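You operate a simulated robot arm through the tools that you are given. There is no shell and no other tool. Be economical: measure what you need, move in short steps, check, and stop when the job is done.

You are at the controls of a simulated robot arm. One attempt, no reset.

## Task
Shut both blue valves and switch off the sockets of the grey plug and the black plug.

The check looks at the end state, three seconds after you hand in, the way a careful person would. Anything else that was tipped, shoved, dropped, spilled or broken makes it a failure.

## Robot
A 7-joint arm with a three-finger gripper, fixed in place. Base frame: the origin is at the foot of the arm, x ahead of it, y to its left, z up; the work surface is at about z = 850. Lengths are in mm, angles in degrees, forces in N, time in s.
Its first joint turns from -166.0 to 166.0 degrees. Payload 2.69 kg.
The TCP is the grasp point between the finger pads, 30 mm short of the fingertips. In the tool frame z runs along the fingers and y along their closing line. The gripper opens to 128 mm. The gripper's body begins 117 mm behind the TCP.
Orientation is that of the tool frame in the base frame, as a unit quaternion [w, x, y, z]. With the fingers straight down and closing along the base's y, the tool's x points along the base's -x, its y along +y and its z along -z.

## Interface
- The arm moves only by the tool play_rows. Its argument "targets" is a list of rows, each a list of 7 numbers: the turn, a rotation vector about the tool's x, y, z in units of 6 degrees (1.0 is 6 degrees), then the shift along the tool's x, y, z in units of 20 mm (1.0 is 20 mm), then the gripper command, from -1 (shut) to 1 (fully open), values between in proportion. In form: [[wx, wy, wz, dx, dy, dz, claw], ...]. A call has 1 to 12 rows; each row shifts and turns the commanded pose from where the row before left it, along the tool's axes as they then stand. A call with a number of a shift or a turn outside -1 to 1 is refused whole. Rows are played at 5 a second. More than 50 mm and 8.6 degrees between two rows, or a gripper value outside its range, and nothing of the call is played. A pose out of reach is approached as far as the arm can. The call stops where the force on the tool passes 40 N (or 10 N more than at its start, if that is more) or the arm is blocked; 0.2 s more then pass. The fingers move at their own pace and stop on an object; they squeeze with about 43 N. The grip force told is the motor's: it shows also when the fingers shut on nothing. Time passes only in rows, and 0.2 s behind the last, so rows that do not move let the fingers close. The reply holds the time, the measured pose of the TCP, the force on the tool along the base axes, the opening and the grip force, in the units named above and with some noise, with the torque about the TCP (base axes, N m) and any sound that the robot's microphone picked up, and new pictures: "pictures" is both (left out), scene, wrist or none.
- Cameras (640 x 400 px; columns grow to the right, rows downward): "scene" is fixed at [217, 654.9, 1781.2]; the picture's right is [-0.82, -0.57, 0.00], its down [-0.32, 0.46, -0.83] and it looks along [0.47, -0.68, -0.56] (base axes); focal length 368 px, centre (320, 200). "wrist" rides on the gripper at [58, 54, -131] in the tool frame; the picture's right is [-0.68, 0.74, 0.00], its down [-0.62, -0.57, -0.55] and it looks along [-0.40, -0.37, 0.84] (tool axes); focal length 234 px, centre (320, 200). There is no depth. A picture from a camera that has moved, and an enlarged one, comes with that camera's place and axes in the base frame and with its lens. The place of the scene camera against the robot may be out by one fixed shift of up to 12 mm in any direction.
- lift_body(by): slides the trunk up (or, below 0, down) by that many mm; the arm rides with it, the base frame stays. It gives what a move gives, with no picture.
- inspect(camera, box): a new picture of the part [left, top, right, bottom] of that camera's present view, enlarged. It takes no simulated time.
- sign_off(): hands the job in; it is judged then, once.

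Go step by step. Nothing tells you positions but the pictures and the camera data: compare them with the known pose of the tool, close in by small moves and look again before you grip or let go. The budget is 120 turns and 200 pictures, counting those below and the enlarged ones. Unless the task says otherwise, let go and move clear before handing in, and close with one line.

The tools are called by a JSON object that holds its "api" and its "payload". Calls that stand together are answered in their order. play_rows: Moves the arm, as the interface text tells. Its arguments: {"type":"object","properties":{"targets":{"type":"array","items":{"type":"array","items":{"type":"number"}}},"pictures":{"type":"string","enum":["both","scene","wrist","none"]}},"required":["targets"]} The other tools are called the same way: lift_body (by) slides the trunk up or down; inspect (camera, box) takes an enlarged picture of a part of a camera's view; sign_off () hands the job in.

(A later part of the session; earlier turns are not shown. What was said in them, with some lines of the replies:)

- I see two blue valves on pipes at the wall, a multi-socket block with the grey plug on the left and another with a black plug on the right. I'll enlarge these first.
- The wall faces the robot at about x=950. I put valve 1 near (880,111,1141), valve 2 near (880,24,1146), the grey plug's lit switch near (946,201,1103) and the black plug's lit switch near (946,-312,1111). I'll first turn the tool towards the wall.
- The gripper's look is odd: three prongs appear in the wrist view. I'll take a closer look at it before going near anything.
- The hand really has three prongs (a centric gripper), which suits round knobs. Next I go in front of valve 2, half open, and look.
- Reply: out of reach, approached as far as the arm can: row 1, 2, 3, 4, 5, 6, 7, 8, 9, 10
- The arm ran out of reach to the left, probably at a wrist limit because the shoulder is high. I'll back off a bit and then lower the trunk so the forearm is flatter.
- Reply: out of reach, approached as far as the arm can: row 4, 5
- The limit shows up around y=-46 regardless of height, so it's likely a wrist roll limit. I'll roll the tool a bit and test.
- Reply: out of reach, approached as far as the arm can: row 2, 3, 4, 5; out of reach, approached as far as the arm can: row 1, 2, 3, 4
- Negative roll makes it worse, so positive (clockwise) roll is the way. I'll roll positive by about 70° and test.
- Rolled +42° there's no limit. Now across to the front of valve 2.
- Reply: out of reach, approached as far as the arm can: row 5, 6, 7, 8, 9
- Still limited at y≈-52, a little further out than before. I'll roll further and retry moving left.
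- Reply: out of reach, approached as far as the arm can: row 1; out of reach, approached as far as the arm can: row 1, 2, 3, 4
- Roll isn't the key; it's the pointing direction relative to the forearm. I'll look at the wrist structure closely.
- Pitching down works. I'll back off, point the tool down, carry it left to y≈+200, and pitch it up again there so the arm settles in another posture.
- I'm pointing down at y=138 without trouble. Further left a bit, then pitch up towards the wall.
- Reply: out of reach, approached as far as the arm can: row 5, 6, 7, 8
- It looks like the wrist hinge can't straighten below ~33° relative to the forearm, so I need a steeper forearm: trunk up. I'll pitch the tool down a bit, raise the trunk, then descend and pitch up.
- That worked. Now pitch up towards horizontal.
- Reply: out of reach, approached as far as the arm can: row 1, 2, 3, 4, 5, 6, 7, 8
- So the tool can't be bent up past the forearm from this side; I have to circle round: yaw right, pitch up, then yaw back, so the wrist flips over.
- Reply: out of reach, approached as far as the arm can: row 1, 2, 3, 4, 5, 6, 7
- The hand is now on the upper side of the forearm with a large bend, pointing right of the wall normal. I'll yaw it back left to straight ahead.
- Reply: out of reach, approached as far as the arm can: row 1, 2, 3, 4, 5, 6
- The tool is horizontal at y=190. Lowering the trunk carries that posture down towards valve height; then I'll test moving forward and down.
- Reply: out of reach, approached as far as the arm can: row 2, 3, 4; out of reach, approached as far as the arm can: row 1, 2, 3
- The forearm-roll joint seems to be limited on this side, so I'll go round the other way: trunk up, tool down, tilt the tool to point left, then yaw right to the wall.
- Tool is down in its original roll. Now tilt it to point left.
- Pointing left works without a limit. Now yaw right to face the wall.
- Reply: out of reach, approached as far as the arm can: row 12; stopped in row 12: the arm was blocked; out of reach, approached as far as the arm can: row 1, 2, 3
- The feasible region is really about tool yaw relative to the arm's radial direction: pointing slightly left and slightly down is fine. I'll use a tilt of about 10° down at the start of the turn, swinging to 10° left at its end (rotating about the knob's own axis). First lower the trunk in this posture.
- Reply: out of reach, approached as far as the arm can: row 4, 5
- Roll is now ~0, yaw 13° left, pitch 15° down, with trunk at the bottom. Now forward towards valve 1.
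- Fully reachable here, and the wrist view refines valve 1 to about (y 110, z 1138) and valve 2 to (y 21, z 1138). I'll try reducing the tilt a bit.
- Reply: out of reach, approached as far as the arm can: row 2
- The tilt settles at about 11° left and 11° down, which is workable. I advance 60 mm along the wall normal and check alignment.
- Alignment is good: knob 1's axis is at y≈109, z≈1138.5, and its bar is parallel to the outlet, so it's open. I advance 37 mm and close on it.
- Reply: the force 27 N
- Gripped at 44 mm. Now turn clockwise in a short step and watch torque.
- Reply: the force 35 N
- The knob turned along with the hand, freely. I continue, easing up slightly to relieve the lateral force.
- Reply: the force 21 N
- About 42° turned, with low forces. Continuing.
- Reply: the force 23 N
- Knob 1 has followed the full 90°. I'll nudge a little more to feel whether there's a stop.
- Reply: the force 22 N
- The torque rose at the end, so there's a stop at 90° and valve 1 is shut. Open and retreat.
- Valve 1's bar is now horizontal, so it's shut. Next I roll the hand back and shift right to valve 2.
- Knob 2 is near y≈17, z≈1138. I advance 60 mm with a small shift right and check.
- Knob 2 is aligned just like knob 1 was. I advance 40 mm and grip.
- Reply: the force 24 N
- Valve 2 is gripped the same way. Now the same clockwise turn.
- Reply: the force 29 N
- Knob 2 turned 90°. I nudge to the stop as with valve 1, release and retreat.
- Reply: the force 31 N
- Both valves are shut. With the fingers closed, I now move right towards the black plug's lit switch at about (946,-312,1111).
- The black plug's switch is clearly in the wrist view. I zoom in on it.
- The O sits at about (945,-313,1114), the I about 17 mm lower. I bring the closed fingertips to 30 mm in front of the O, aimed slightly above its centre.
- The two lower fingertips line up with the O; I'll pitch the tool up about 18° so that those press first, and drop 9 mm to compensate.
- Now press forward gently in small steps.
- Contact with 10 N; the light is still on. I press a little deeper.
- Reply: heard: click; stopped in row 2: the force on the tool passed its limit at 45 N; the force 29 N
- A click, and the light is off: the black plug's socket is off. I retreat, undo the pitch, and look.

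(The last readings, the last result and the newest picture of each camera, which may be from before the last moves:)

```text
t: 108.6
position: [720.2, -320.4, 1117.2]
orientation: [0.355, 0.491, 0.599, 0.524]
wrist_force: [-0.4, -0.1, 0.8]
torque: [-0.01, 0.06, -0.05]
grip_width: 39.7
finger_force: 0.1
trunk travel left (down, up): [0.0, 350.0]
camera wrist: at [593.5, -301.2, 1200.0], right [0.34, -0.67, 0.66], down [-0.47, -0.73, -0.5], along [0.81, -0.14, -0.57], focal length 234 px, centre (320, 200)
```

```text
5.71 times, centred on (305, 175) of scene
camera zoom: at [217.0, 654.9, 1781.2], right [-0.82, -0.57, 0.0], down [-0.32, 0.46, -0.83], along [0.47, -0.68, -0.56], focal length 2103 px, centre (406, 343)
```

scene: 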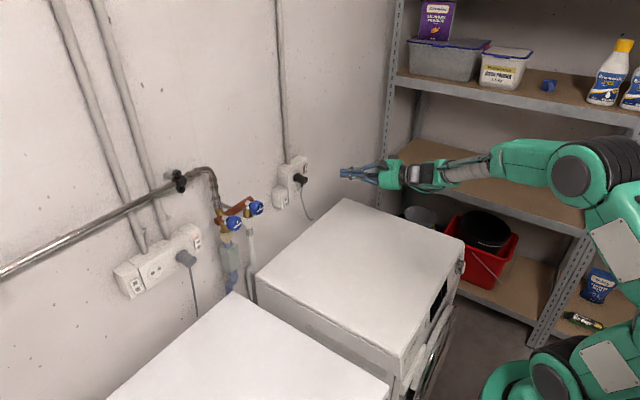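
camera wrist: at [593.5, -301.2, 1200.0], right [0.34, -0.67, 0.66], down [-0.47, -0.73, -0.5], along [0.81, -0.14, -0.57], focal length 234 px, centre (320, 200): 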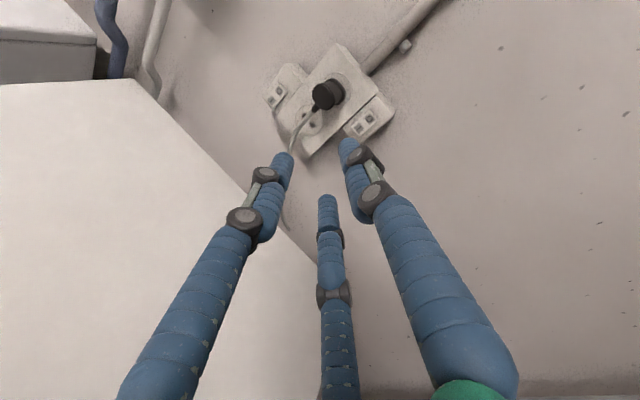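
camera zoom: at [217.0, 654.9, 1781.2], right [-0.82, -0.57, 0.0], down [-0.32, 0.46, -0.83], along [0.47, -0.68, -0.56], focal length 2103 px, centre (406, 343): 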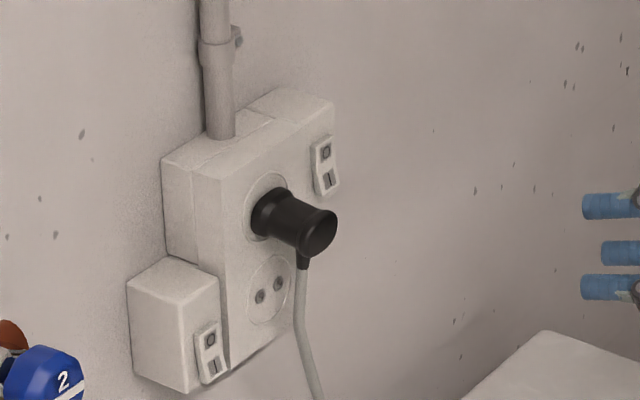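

The black switch is confirmed off. Now traverse left to the grey plug's switch, with the tool yawed 16° left and the fingers slightly open so the upper single finger can press.

{"api": "play_rows", "payload": {"targets": [[0, 0, 0, 0.96, -0.031, 0.279, -0.38], [0, 0, 0, 0.96, -0.031, 0.279, -0.38], [0, 0, 0, 0.96, -0.031, 0.279, -0.38], [0, 0, 0, 0.96, -0.031, 0.279, -0.38], [0, 0, 0, 0.96, -0.031, 0.279, -0.38], [0, 0, 0, 0.96, -0.031, 0.279, -0.38], [0, 0, 0, 0.96, -0.031, 0.279, -0.38], [0, 0, 0, 0.96, -0.031, 0.279, -0.38], [0, 0, 0, 0.96, -0.031, 0.279, -0.38], [0, 0, 0, 0.96, -0.031, 0.279, -0.38], [0, 0, 0, 0.96, -0.031, 0.279, -0.38], [0, 0, 0, 0.96, -0.031, 0.279, -0.38]], "pictures": "none"}}

{"api": "play_rows", "payload": {"targets": [[0, 0, 0, 0.96, -0.031, 0.279, -0.38], [0, 0, 0, 0.96, -0.031, 0.279, -0.38], [0, 0, 0, 0.96, -0.031, 0.279, -0.38], [0, 0, 0, 0.96, -0.031, 0.279, -0.38], [0, 0, 0, 0.96, -0.031, 0.279, -0.38], [0, 0, 0, 0.96, -0.031, 0.279, -0.38], [0, 0, 0, 0.96, -0.031, 0.279, -0.38], [0, 0, 0, 0.96, -0.031, 0.279, -0.38], [0, 0, 0, 0.96, -0.031, 0.279, -0.38], [0, 0, 0, 0.96, -0.031, 0.279, -0.38], [0, 0, 0, 0.96, -0.031, 0.279, -0.38], [0, 0, 0, 0.96, -0.031, 0.279, -0.38]]}}

```text
t: 111.2
position: [720.7, -81.2, 1116.1]
orientation: [0.355, 0.491, 0.599, 0.523]
wrist_force: [0.2, 0.4, -0.2]
torque: [-0.02, -0.01, 0.02]
grip_width: 40.1
finger_force: 0.0
trunk travel left (down, up): [0.0, 350.0]
```

```text
t: 113.8
position: [719.2, 159.2, 1120.9]
orientation: [0.357, 0.49, 0.598, 0.525]
wrist_force: [-2.4, -0.4, 11.5]
torque: [-0.38, 1.29, -0.02]
grip_width: 39.8
finger_force: 0.0
trunk travel left (down, up): [0.0, 350.0]
camera wrist: at [592.6, 177.7, 1203.3], right [0.34, -0.67, 0.66], down [-0.47, -0.73, -0.5], along [0.82, -0.14, -0.56], focal length 234 px, centre (320, 200)
```

scene: 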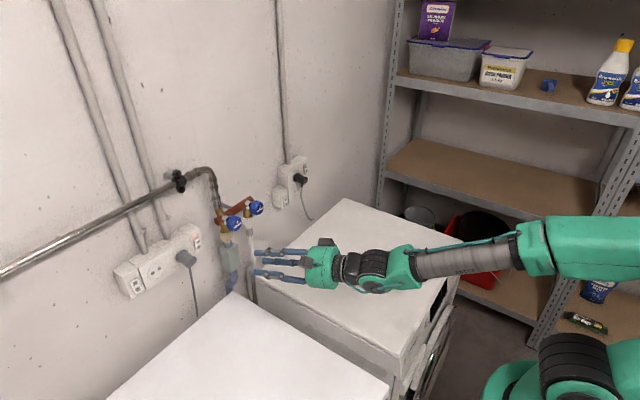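
wrist: 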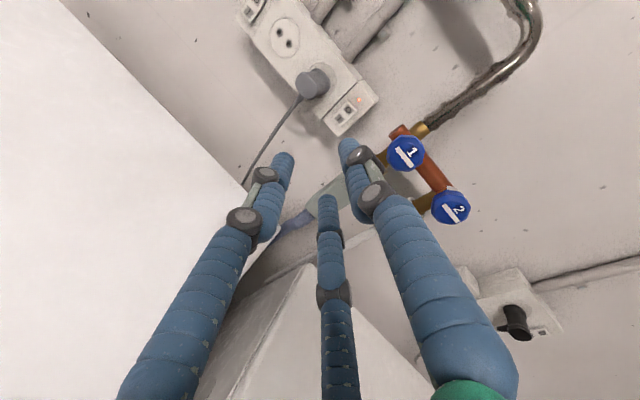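

There's an unexpected 11 N reading; I'll hold still a moment and re-read it.

{"api": "play_rows", "payload": {"targets": [[0, 0, 0, 0, 0, 0, -0.38], [0, 0, 0, 0, 0, 0, -0.38]], "pictures": "none"}}

{"api": "inspect", "payload": {"camera": "scene", "box": [220, 200, 420, 325]}}

```text
t: 114.4
position: [721.4, 160.0, 1115.0]
orientation: [0.355, 0.492, 0.599, 0.523]
wrist_force: [-0.1, 0.2, 0.7]
torque: [0.03, 0.01, 0.0]
grip_width: 39.8
finger_force: 0.1
trunk travel left (down, up): [0.0, 350.0]
```

```text
3.20 times, centred on (320, 262) of scene
camera zoom: at [217.0, 654.9, 1781.2], right [-0.82, -0.57, 0.0], down [-0.32, 0.46, -0.83], along [0.47, -0.68, -0.56], focal length 1178 px, centre (320, 0)
```

zoom: 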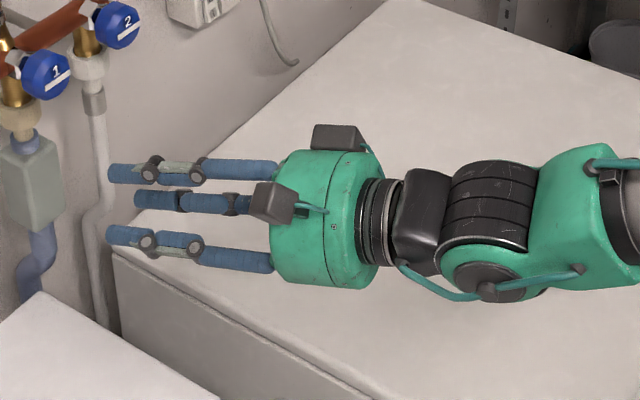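

That was only a transient. Now approach the grey plug's switch.

{"api": "play_rows", "payload": {"targets": [[0, 0, 0, -0.03, -0.009, 0.853, -0.38], [0, 0, 0, -0.03, -0.009, 0.853, -0.38], [0, 0, 0, -0.03, -0.009, 0.853, -0.38], [0, 0, 0, -0.03, -0.009, 0.853, -0.38], [0, 0, 0, -0.03, -0.009, 0.853, -0.38], [0, 0, 0, -0.03, -0.009, 0.853, -0.38]]}}

{"api": "inspect", "payload": {"camera": "wrist", "box": [270, 40, 430, 170]}}

{"api": "inspect", "payload": {"camera": "scene", "box": [160, 205, 270, 295]}}

```text
t: 115.8
position: [817.1, 184.1, 1095.0]
orientation: [0.351, 0.489, 0.602, 0.525]
wrist_force: [-0.3, 1.0, 0.0]
torque: [-0.02, 0.04, -0.03]
grip_width: 39.6
finger_force: 0.0
trunk travel left (down, up): [0.0, 350.0]
camera wrist: at [691.2, 201.0, 1178.5], right [0.35, -0.67, 0.66], down [-0.47, -0.73, -0.5], along [0.81, -0.14, -0.57], focal length 234 px, centre (320, 200)
```

scene: 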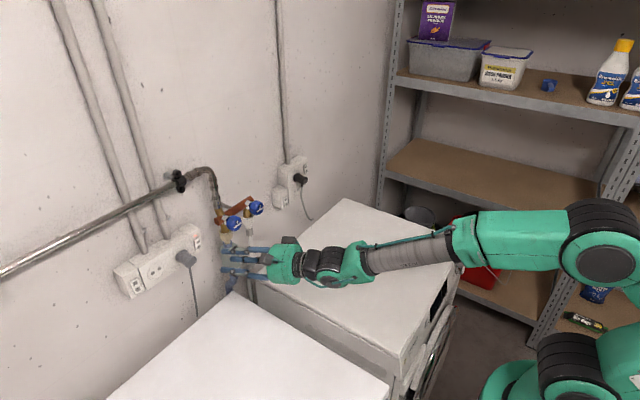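
wrist: 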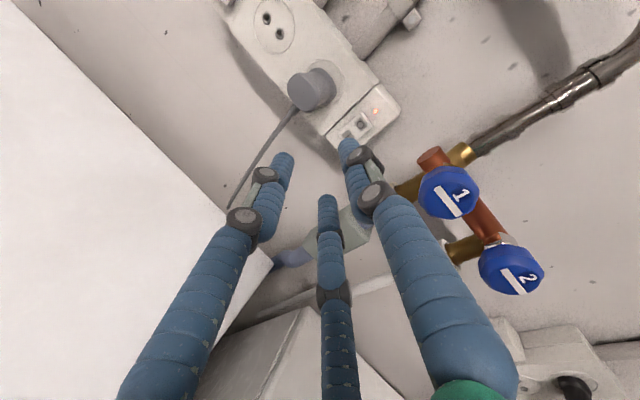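

```text
3.08 times, centred on (350, 105) of wrist
camera zoom: at [691.2, 201.0, 1178.5], right [0.35, -0.67, 0.66], down [-0.47, -0.73, -0.5], along [0.81, -0.14, -0.57], focal length 720 px, centre (228, 492)
```

zoom: 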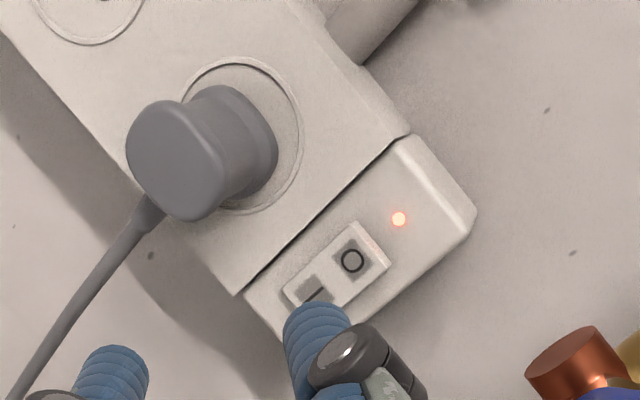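

```text
4.44 times, centred on (215, 250) of scene
camera zoom: at [217.0, 654.9, 1781.2], right [-0.82, -0.57, 0.0], down [-0.32, 0.46, -0.83], along [0.47, -0.68, -0.56], focal length 1636 px, centre (787, -22)
```

zoom: 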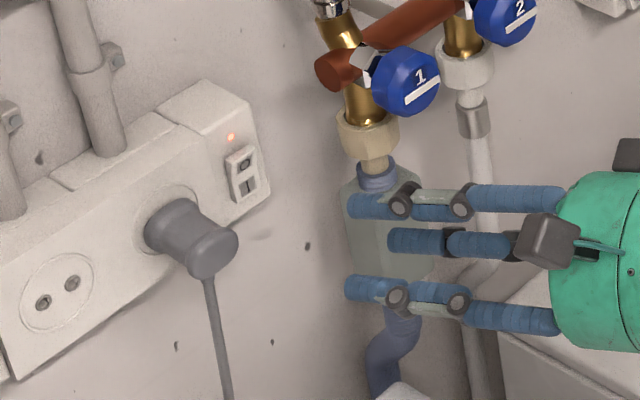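

The O is at about (945,197,1106), the fingertip at (851,192,1116). I move to 20 mm in front of it, keeping clear of the plug.

{"api": "play_rows", "payload": {"targets": [[0, 0, 0, -0.197, 0.093, 0.903, -0.38], [0, 0, 0, -0.197, 0.093, 0.903, -0.38], [0, 0, 0, -0.197, 0.093, 0.903, -0.38], [0, 0, 0, -0.197, 0.093, 0.903, -0.38]], "pictures": "wrist"}}

{"api": "inspect", "payload": {"camera": "wrist", "box": [270, 80, 430, 210]}}

{"api": "inspect", "payload": {"camera": "scene", "box": [160, 205, 270, 295]}}

```text
t: 116.8
position: [892.0, 188.4, 1085.9]
orientation: [0.355, 0.491, 0.599, 0.524]
wrist_force: [-1.0, -1.1, -0.6]
torque: [0.02, 0.02, -0.02]
grip_width: 39.7
finger_force: 0.0
trunk travel left (down, up): [0.0, 350.0]
camera wrist: at [764.9, 207.3, 1169.4], right [0.34, -0.67, 0.66], down [-0.47, -0.73, -0.5], along [0.81, -0.14, -0.57], focal length 234 px, centre (320, 200)
```

wrist: 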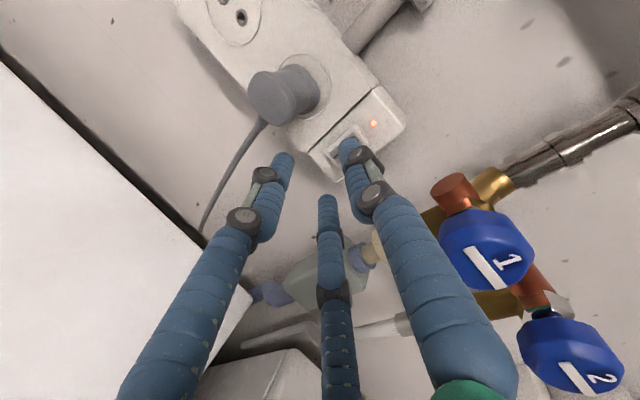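

```text
3.08 times, centred on (350, 145) of wrist
camera zoom: at [764.9, 207.3, 1169.4], right [0.34, -0.67, 0.66], down [-0.47, -0.73, -0.5], along [0.81, -0.14, -0.57], focal length 720 px, centre (228, 369)
```

zoom: 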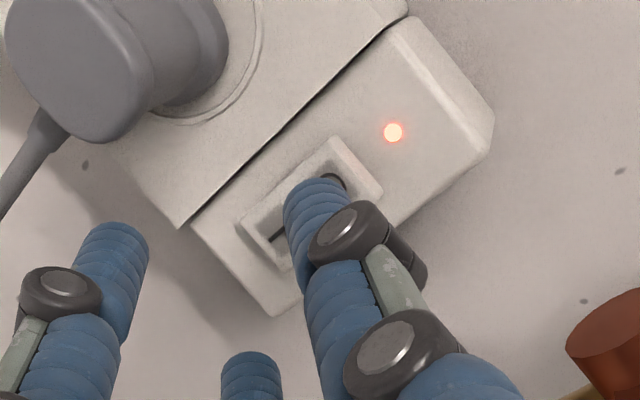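

```text
4.44 times, centred on (215, 250) of scene
camera zoom: at [217.0, 654.9, 1781.2], right [-0.82, -0.57, 0.0], down [-0.32, 0.46, -0.83], along [0.47, -0.68, -0.56], focal length 1636 px, centre (787, -22)
```

zoom: 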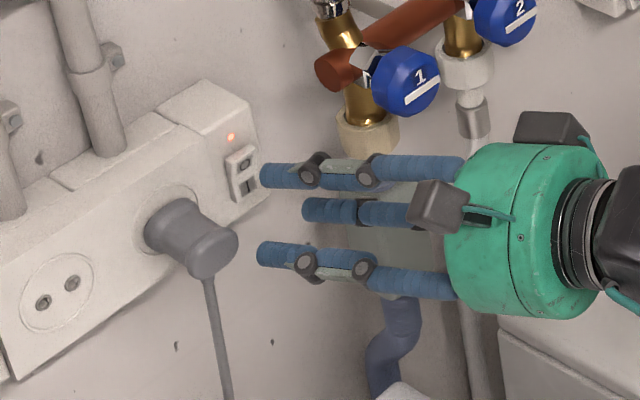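

Well lined up on the O. Pressing forward in small steps.

{"api": "play_rows", "payload": {"targets": [[0, 0, 0, -0.037, 0.063, 0.188, -0.38], [0, 0, 0, -0.037, 0.063, 0.188, -0.38], [0, 0, 0, -0.037, 0.063, 0.188, -0.38], [0, 0, 0, -0.037, 0.063, 0.188, -0.38], [0, 0, 0, -0.026, 0.022, 0.094, -0.38], [0, 0, 0, -0.026, 0.022, 0.094, -0.38]], "pictures": "wrist"}}

{"api": "inspect", "payload": {"camera": "scene", "box": [160, 205, 270, 295]}}

```text
t: 118.2
position: [911.5, 190.9, 1087.4]
orientation: [0.355, 0.491, 0.599, 0.524]
wrist_force: [-10.3, -1.0, 1.7]
torque: [0.11, -0.28, -0.03]
grip_width: 38.8
finger_force: 0.1
trunk travel left (down, up): [0.0, 350.0]
heard: click
camera wrist: at [785.0, 209.5, 1171.3], right [0.34, -0.67, 0.66], down [-0.47, -0.73, -0.5], along [0.81, -0.14, -0.56], focal length 234 px, centre (320, 200)
```

wrist: 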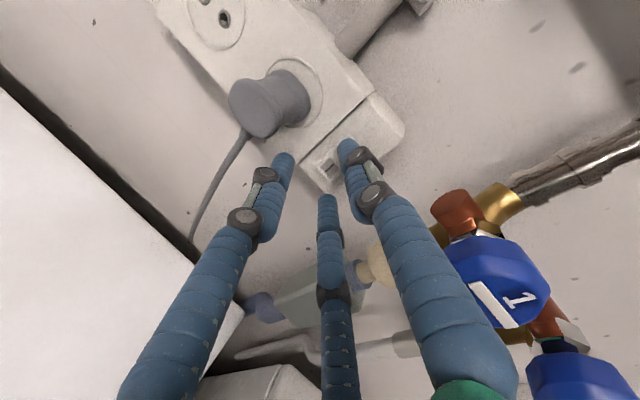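

```text
4.44 times, centred on (215, 250) of scene
camera zoom: at [217.0, 654.9, 1781.2], right [-0.82, -0.57, 0.0], down [-0.32, 0.46, -0.83], along [0.47, -0.68, -0.56], focal length 1636 px, centre (787, -22)
```

zoom: 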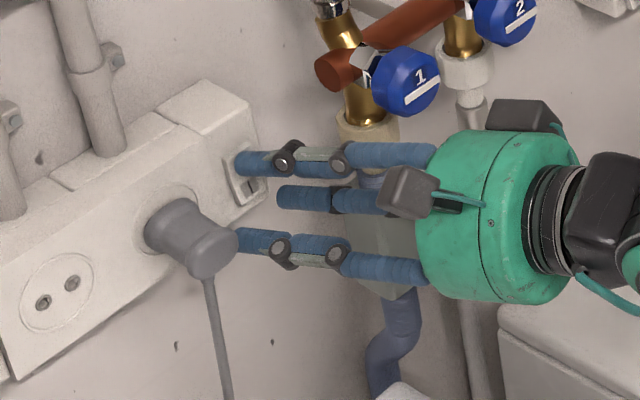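

A click, and the light is out. I retreat straight back along the wall normal and check everything.

{"api": "play_rows", "payload": {"targets": [[0, 0, 0, 0.134, -0.108, -0.47, -0.38], [0, 0, 0, 0.267, -0.216, -0.94, -0.38], [0, 0, 0, 0.267, -0.216, -0.94, -0.38], [0, 0, 0, 0.267, -0.216, -0.94, -0.38], [0, 0, 0, 0.267, -0.216, -0.94, -0.38], [0, 0, 0, 0.267, -0.216, -0.94, -0.38], [0, 0, 0, 0.267, -0.216, -0.94, -0.38], [0, 0, 0, 0.267, -0.216, -0.94, -0.38], [0, 0, 0, 0.267, -0.216, -0.94, -0.38], [0, 0, 0, 0.267, -0.216, -0.94, -0.38], [0, 0, 0, 0, 0, 0, -0.38]]}}

{"api": "inspect", "payload": {"camera": "scene", "box": [100, 190, 280, 310]}}

{"api": "inspect", "payload": {"camera": "scene", "box": [190, 140, 340, 250]}}

```text
t: 120.6
position: [726.8, 165.5, 1097.5]
orientation: [0.351, 0.488, 0.602, 0.525]
wrist_force: [0.4, -0.6, 0.5]
torque: [-0.04, 0.01, 0.05]
grip_width: 39.7
finger_force: 0.1
out of reach, approached as far as the arm can: row 5, 6, 7, 8, 9, 10
trunk travel left (down, up): [0.0, 350.0]
camera wrist: at [600.0, 182.7, 1180.8], right [0.35, -0.67, 0.66], down [-0.47, -0.73, -0.5], along [0.81, -0.13, -0.57], focal length 234 px, centre (320, 200)
```

scene: 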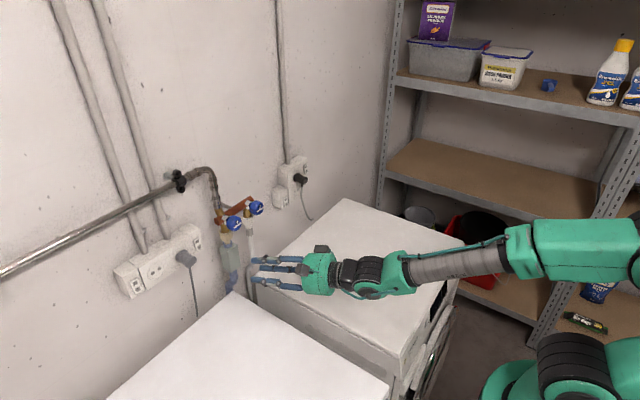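
wrist: 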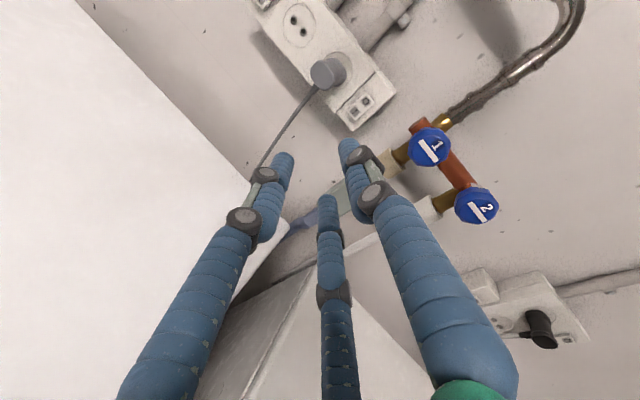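

```text
3.33 times, centred on (190, 250) of scene
camera zoom: at [217.0, 654.9, 1781.2], right [-0.82, -0.57, 0.0], down [-0.32, 0.46, -0.83], along [0.47, -0.68, -0.56], focal length 1227 px, centre (753, 33)
```

zoom: 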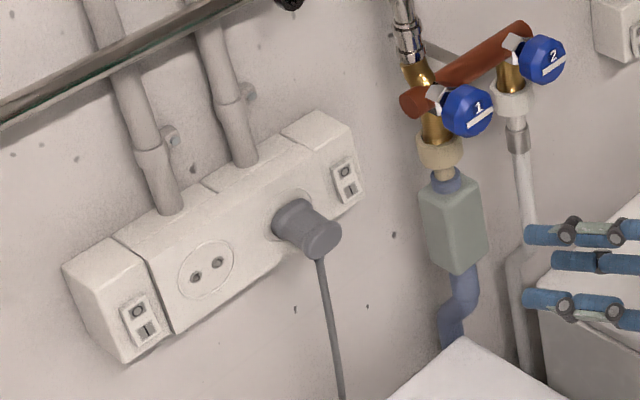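

```text
3.64 times, centred on (265, 195) of scene
camera zoom: at [217.0, 654.9, 1781.2], right [-0.82, -0.57, 0.0], down [-0.32, 0.46, -0.83], along [0.47, -0.68, -0.56], focal length 1338 px, centre (520, 218)
```

zoom: 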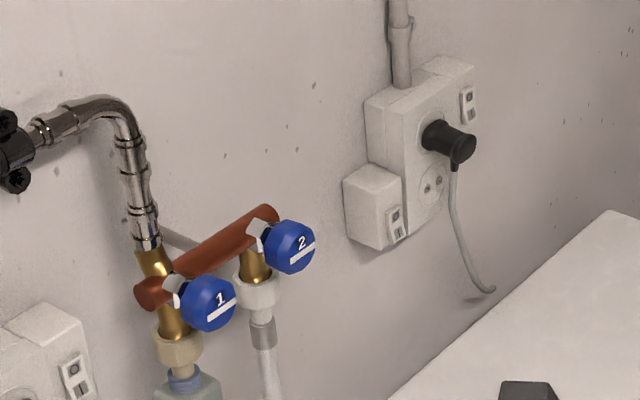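

Both valve bars lie across their outlets, both switch lights are off, the plugs are in place and the arm is clear of everything. I'm handing in.

{"api": "sign_off", "payload": {}}

```text
The job is handed in.
```

Both blue valves are shut, and the sockets of the grey plug and the black plug are switched off. Nothing else looked disturbed in the final pictures.
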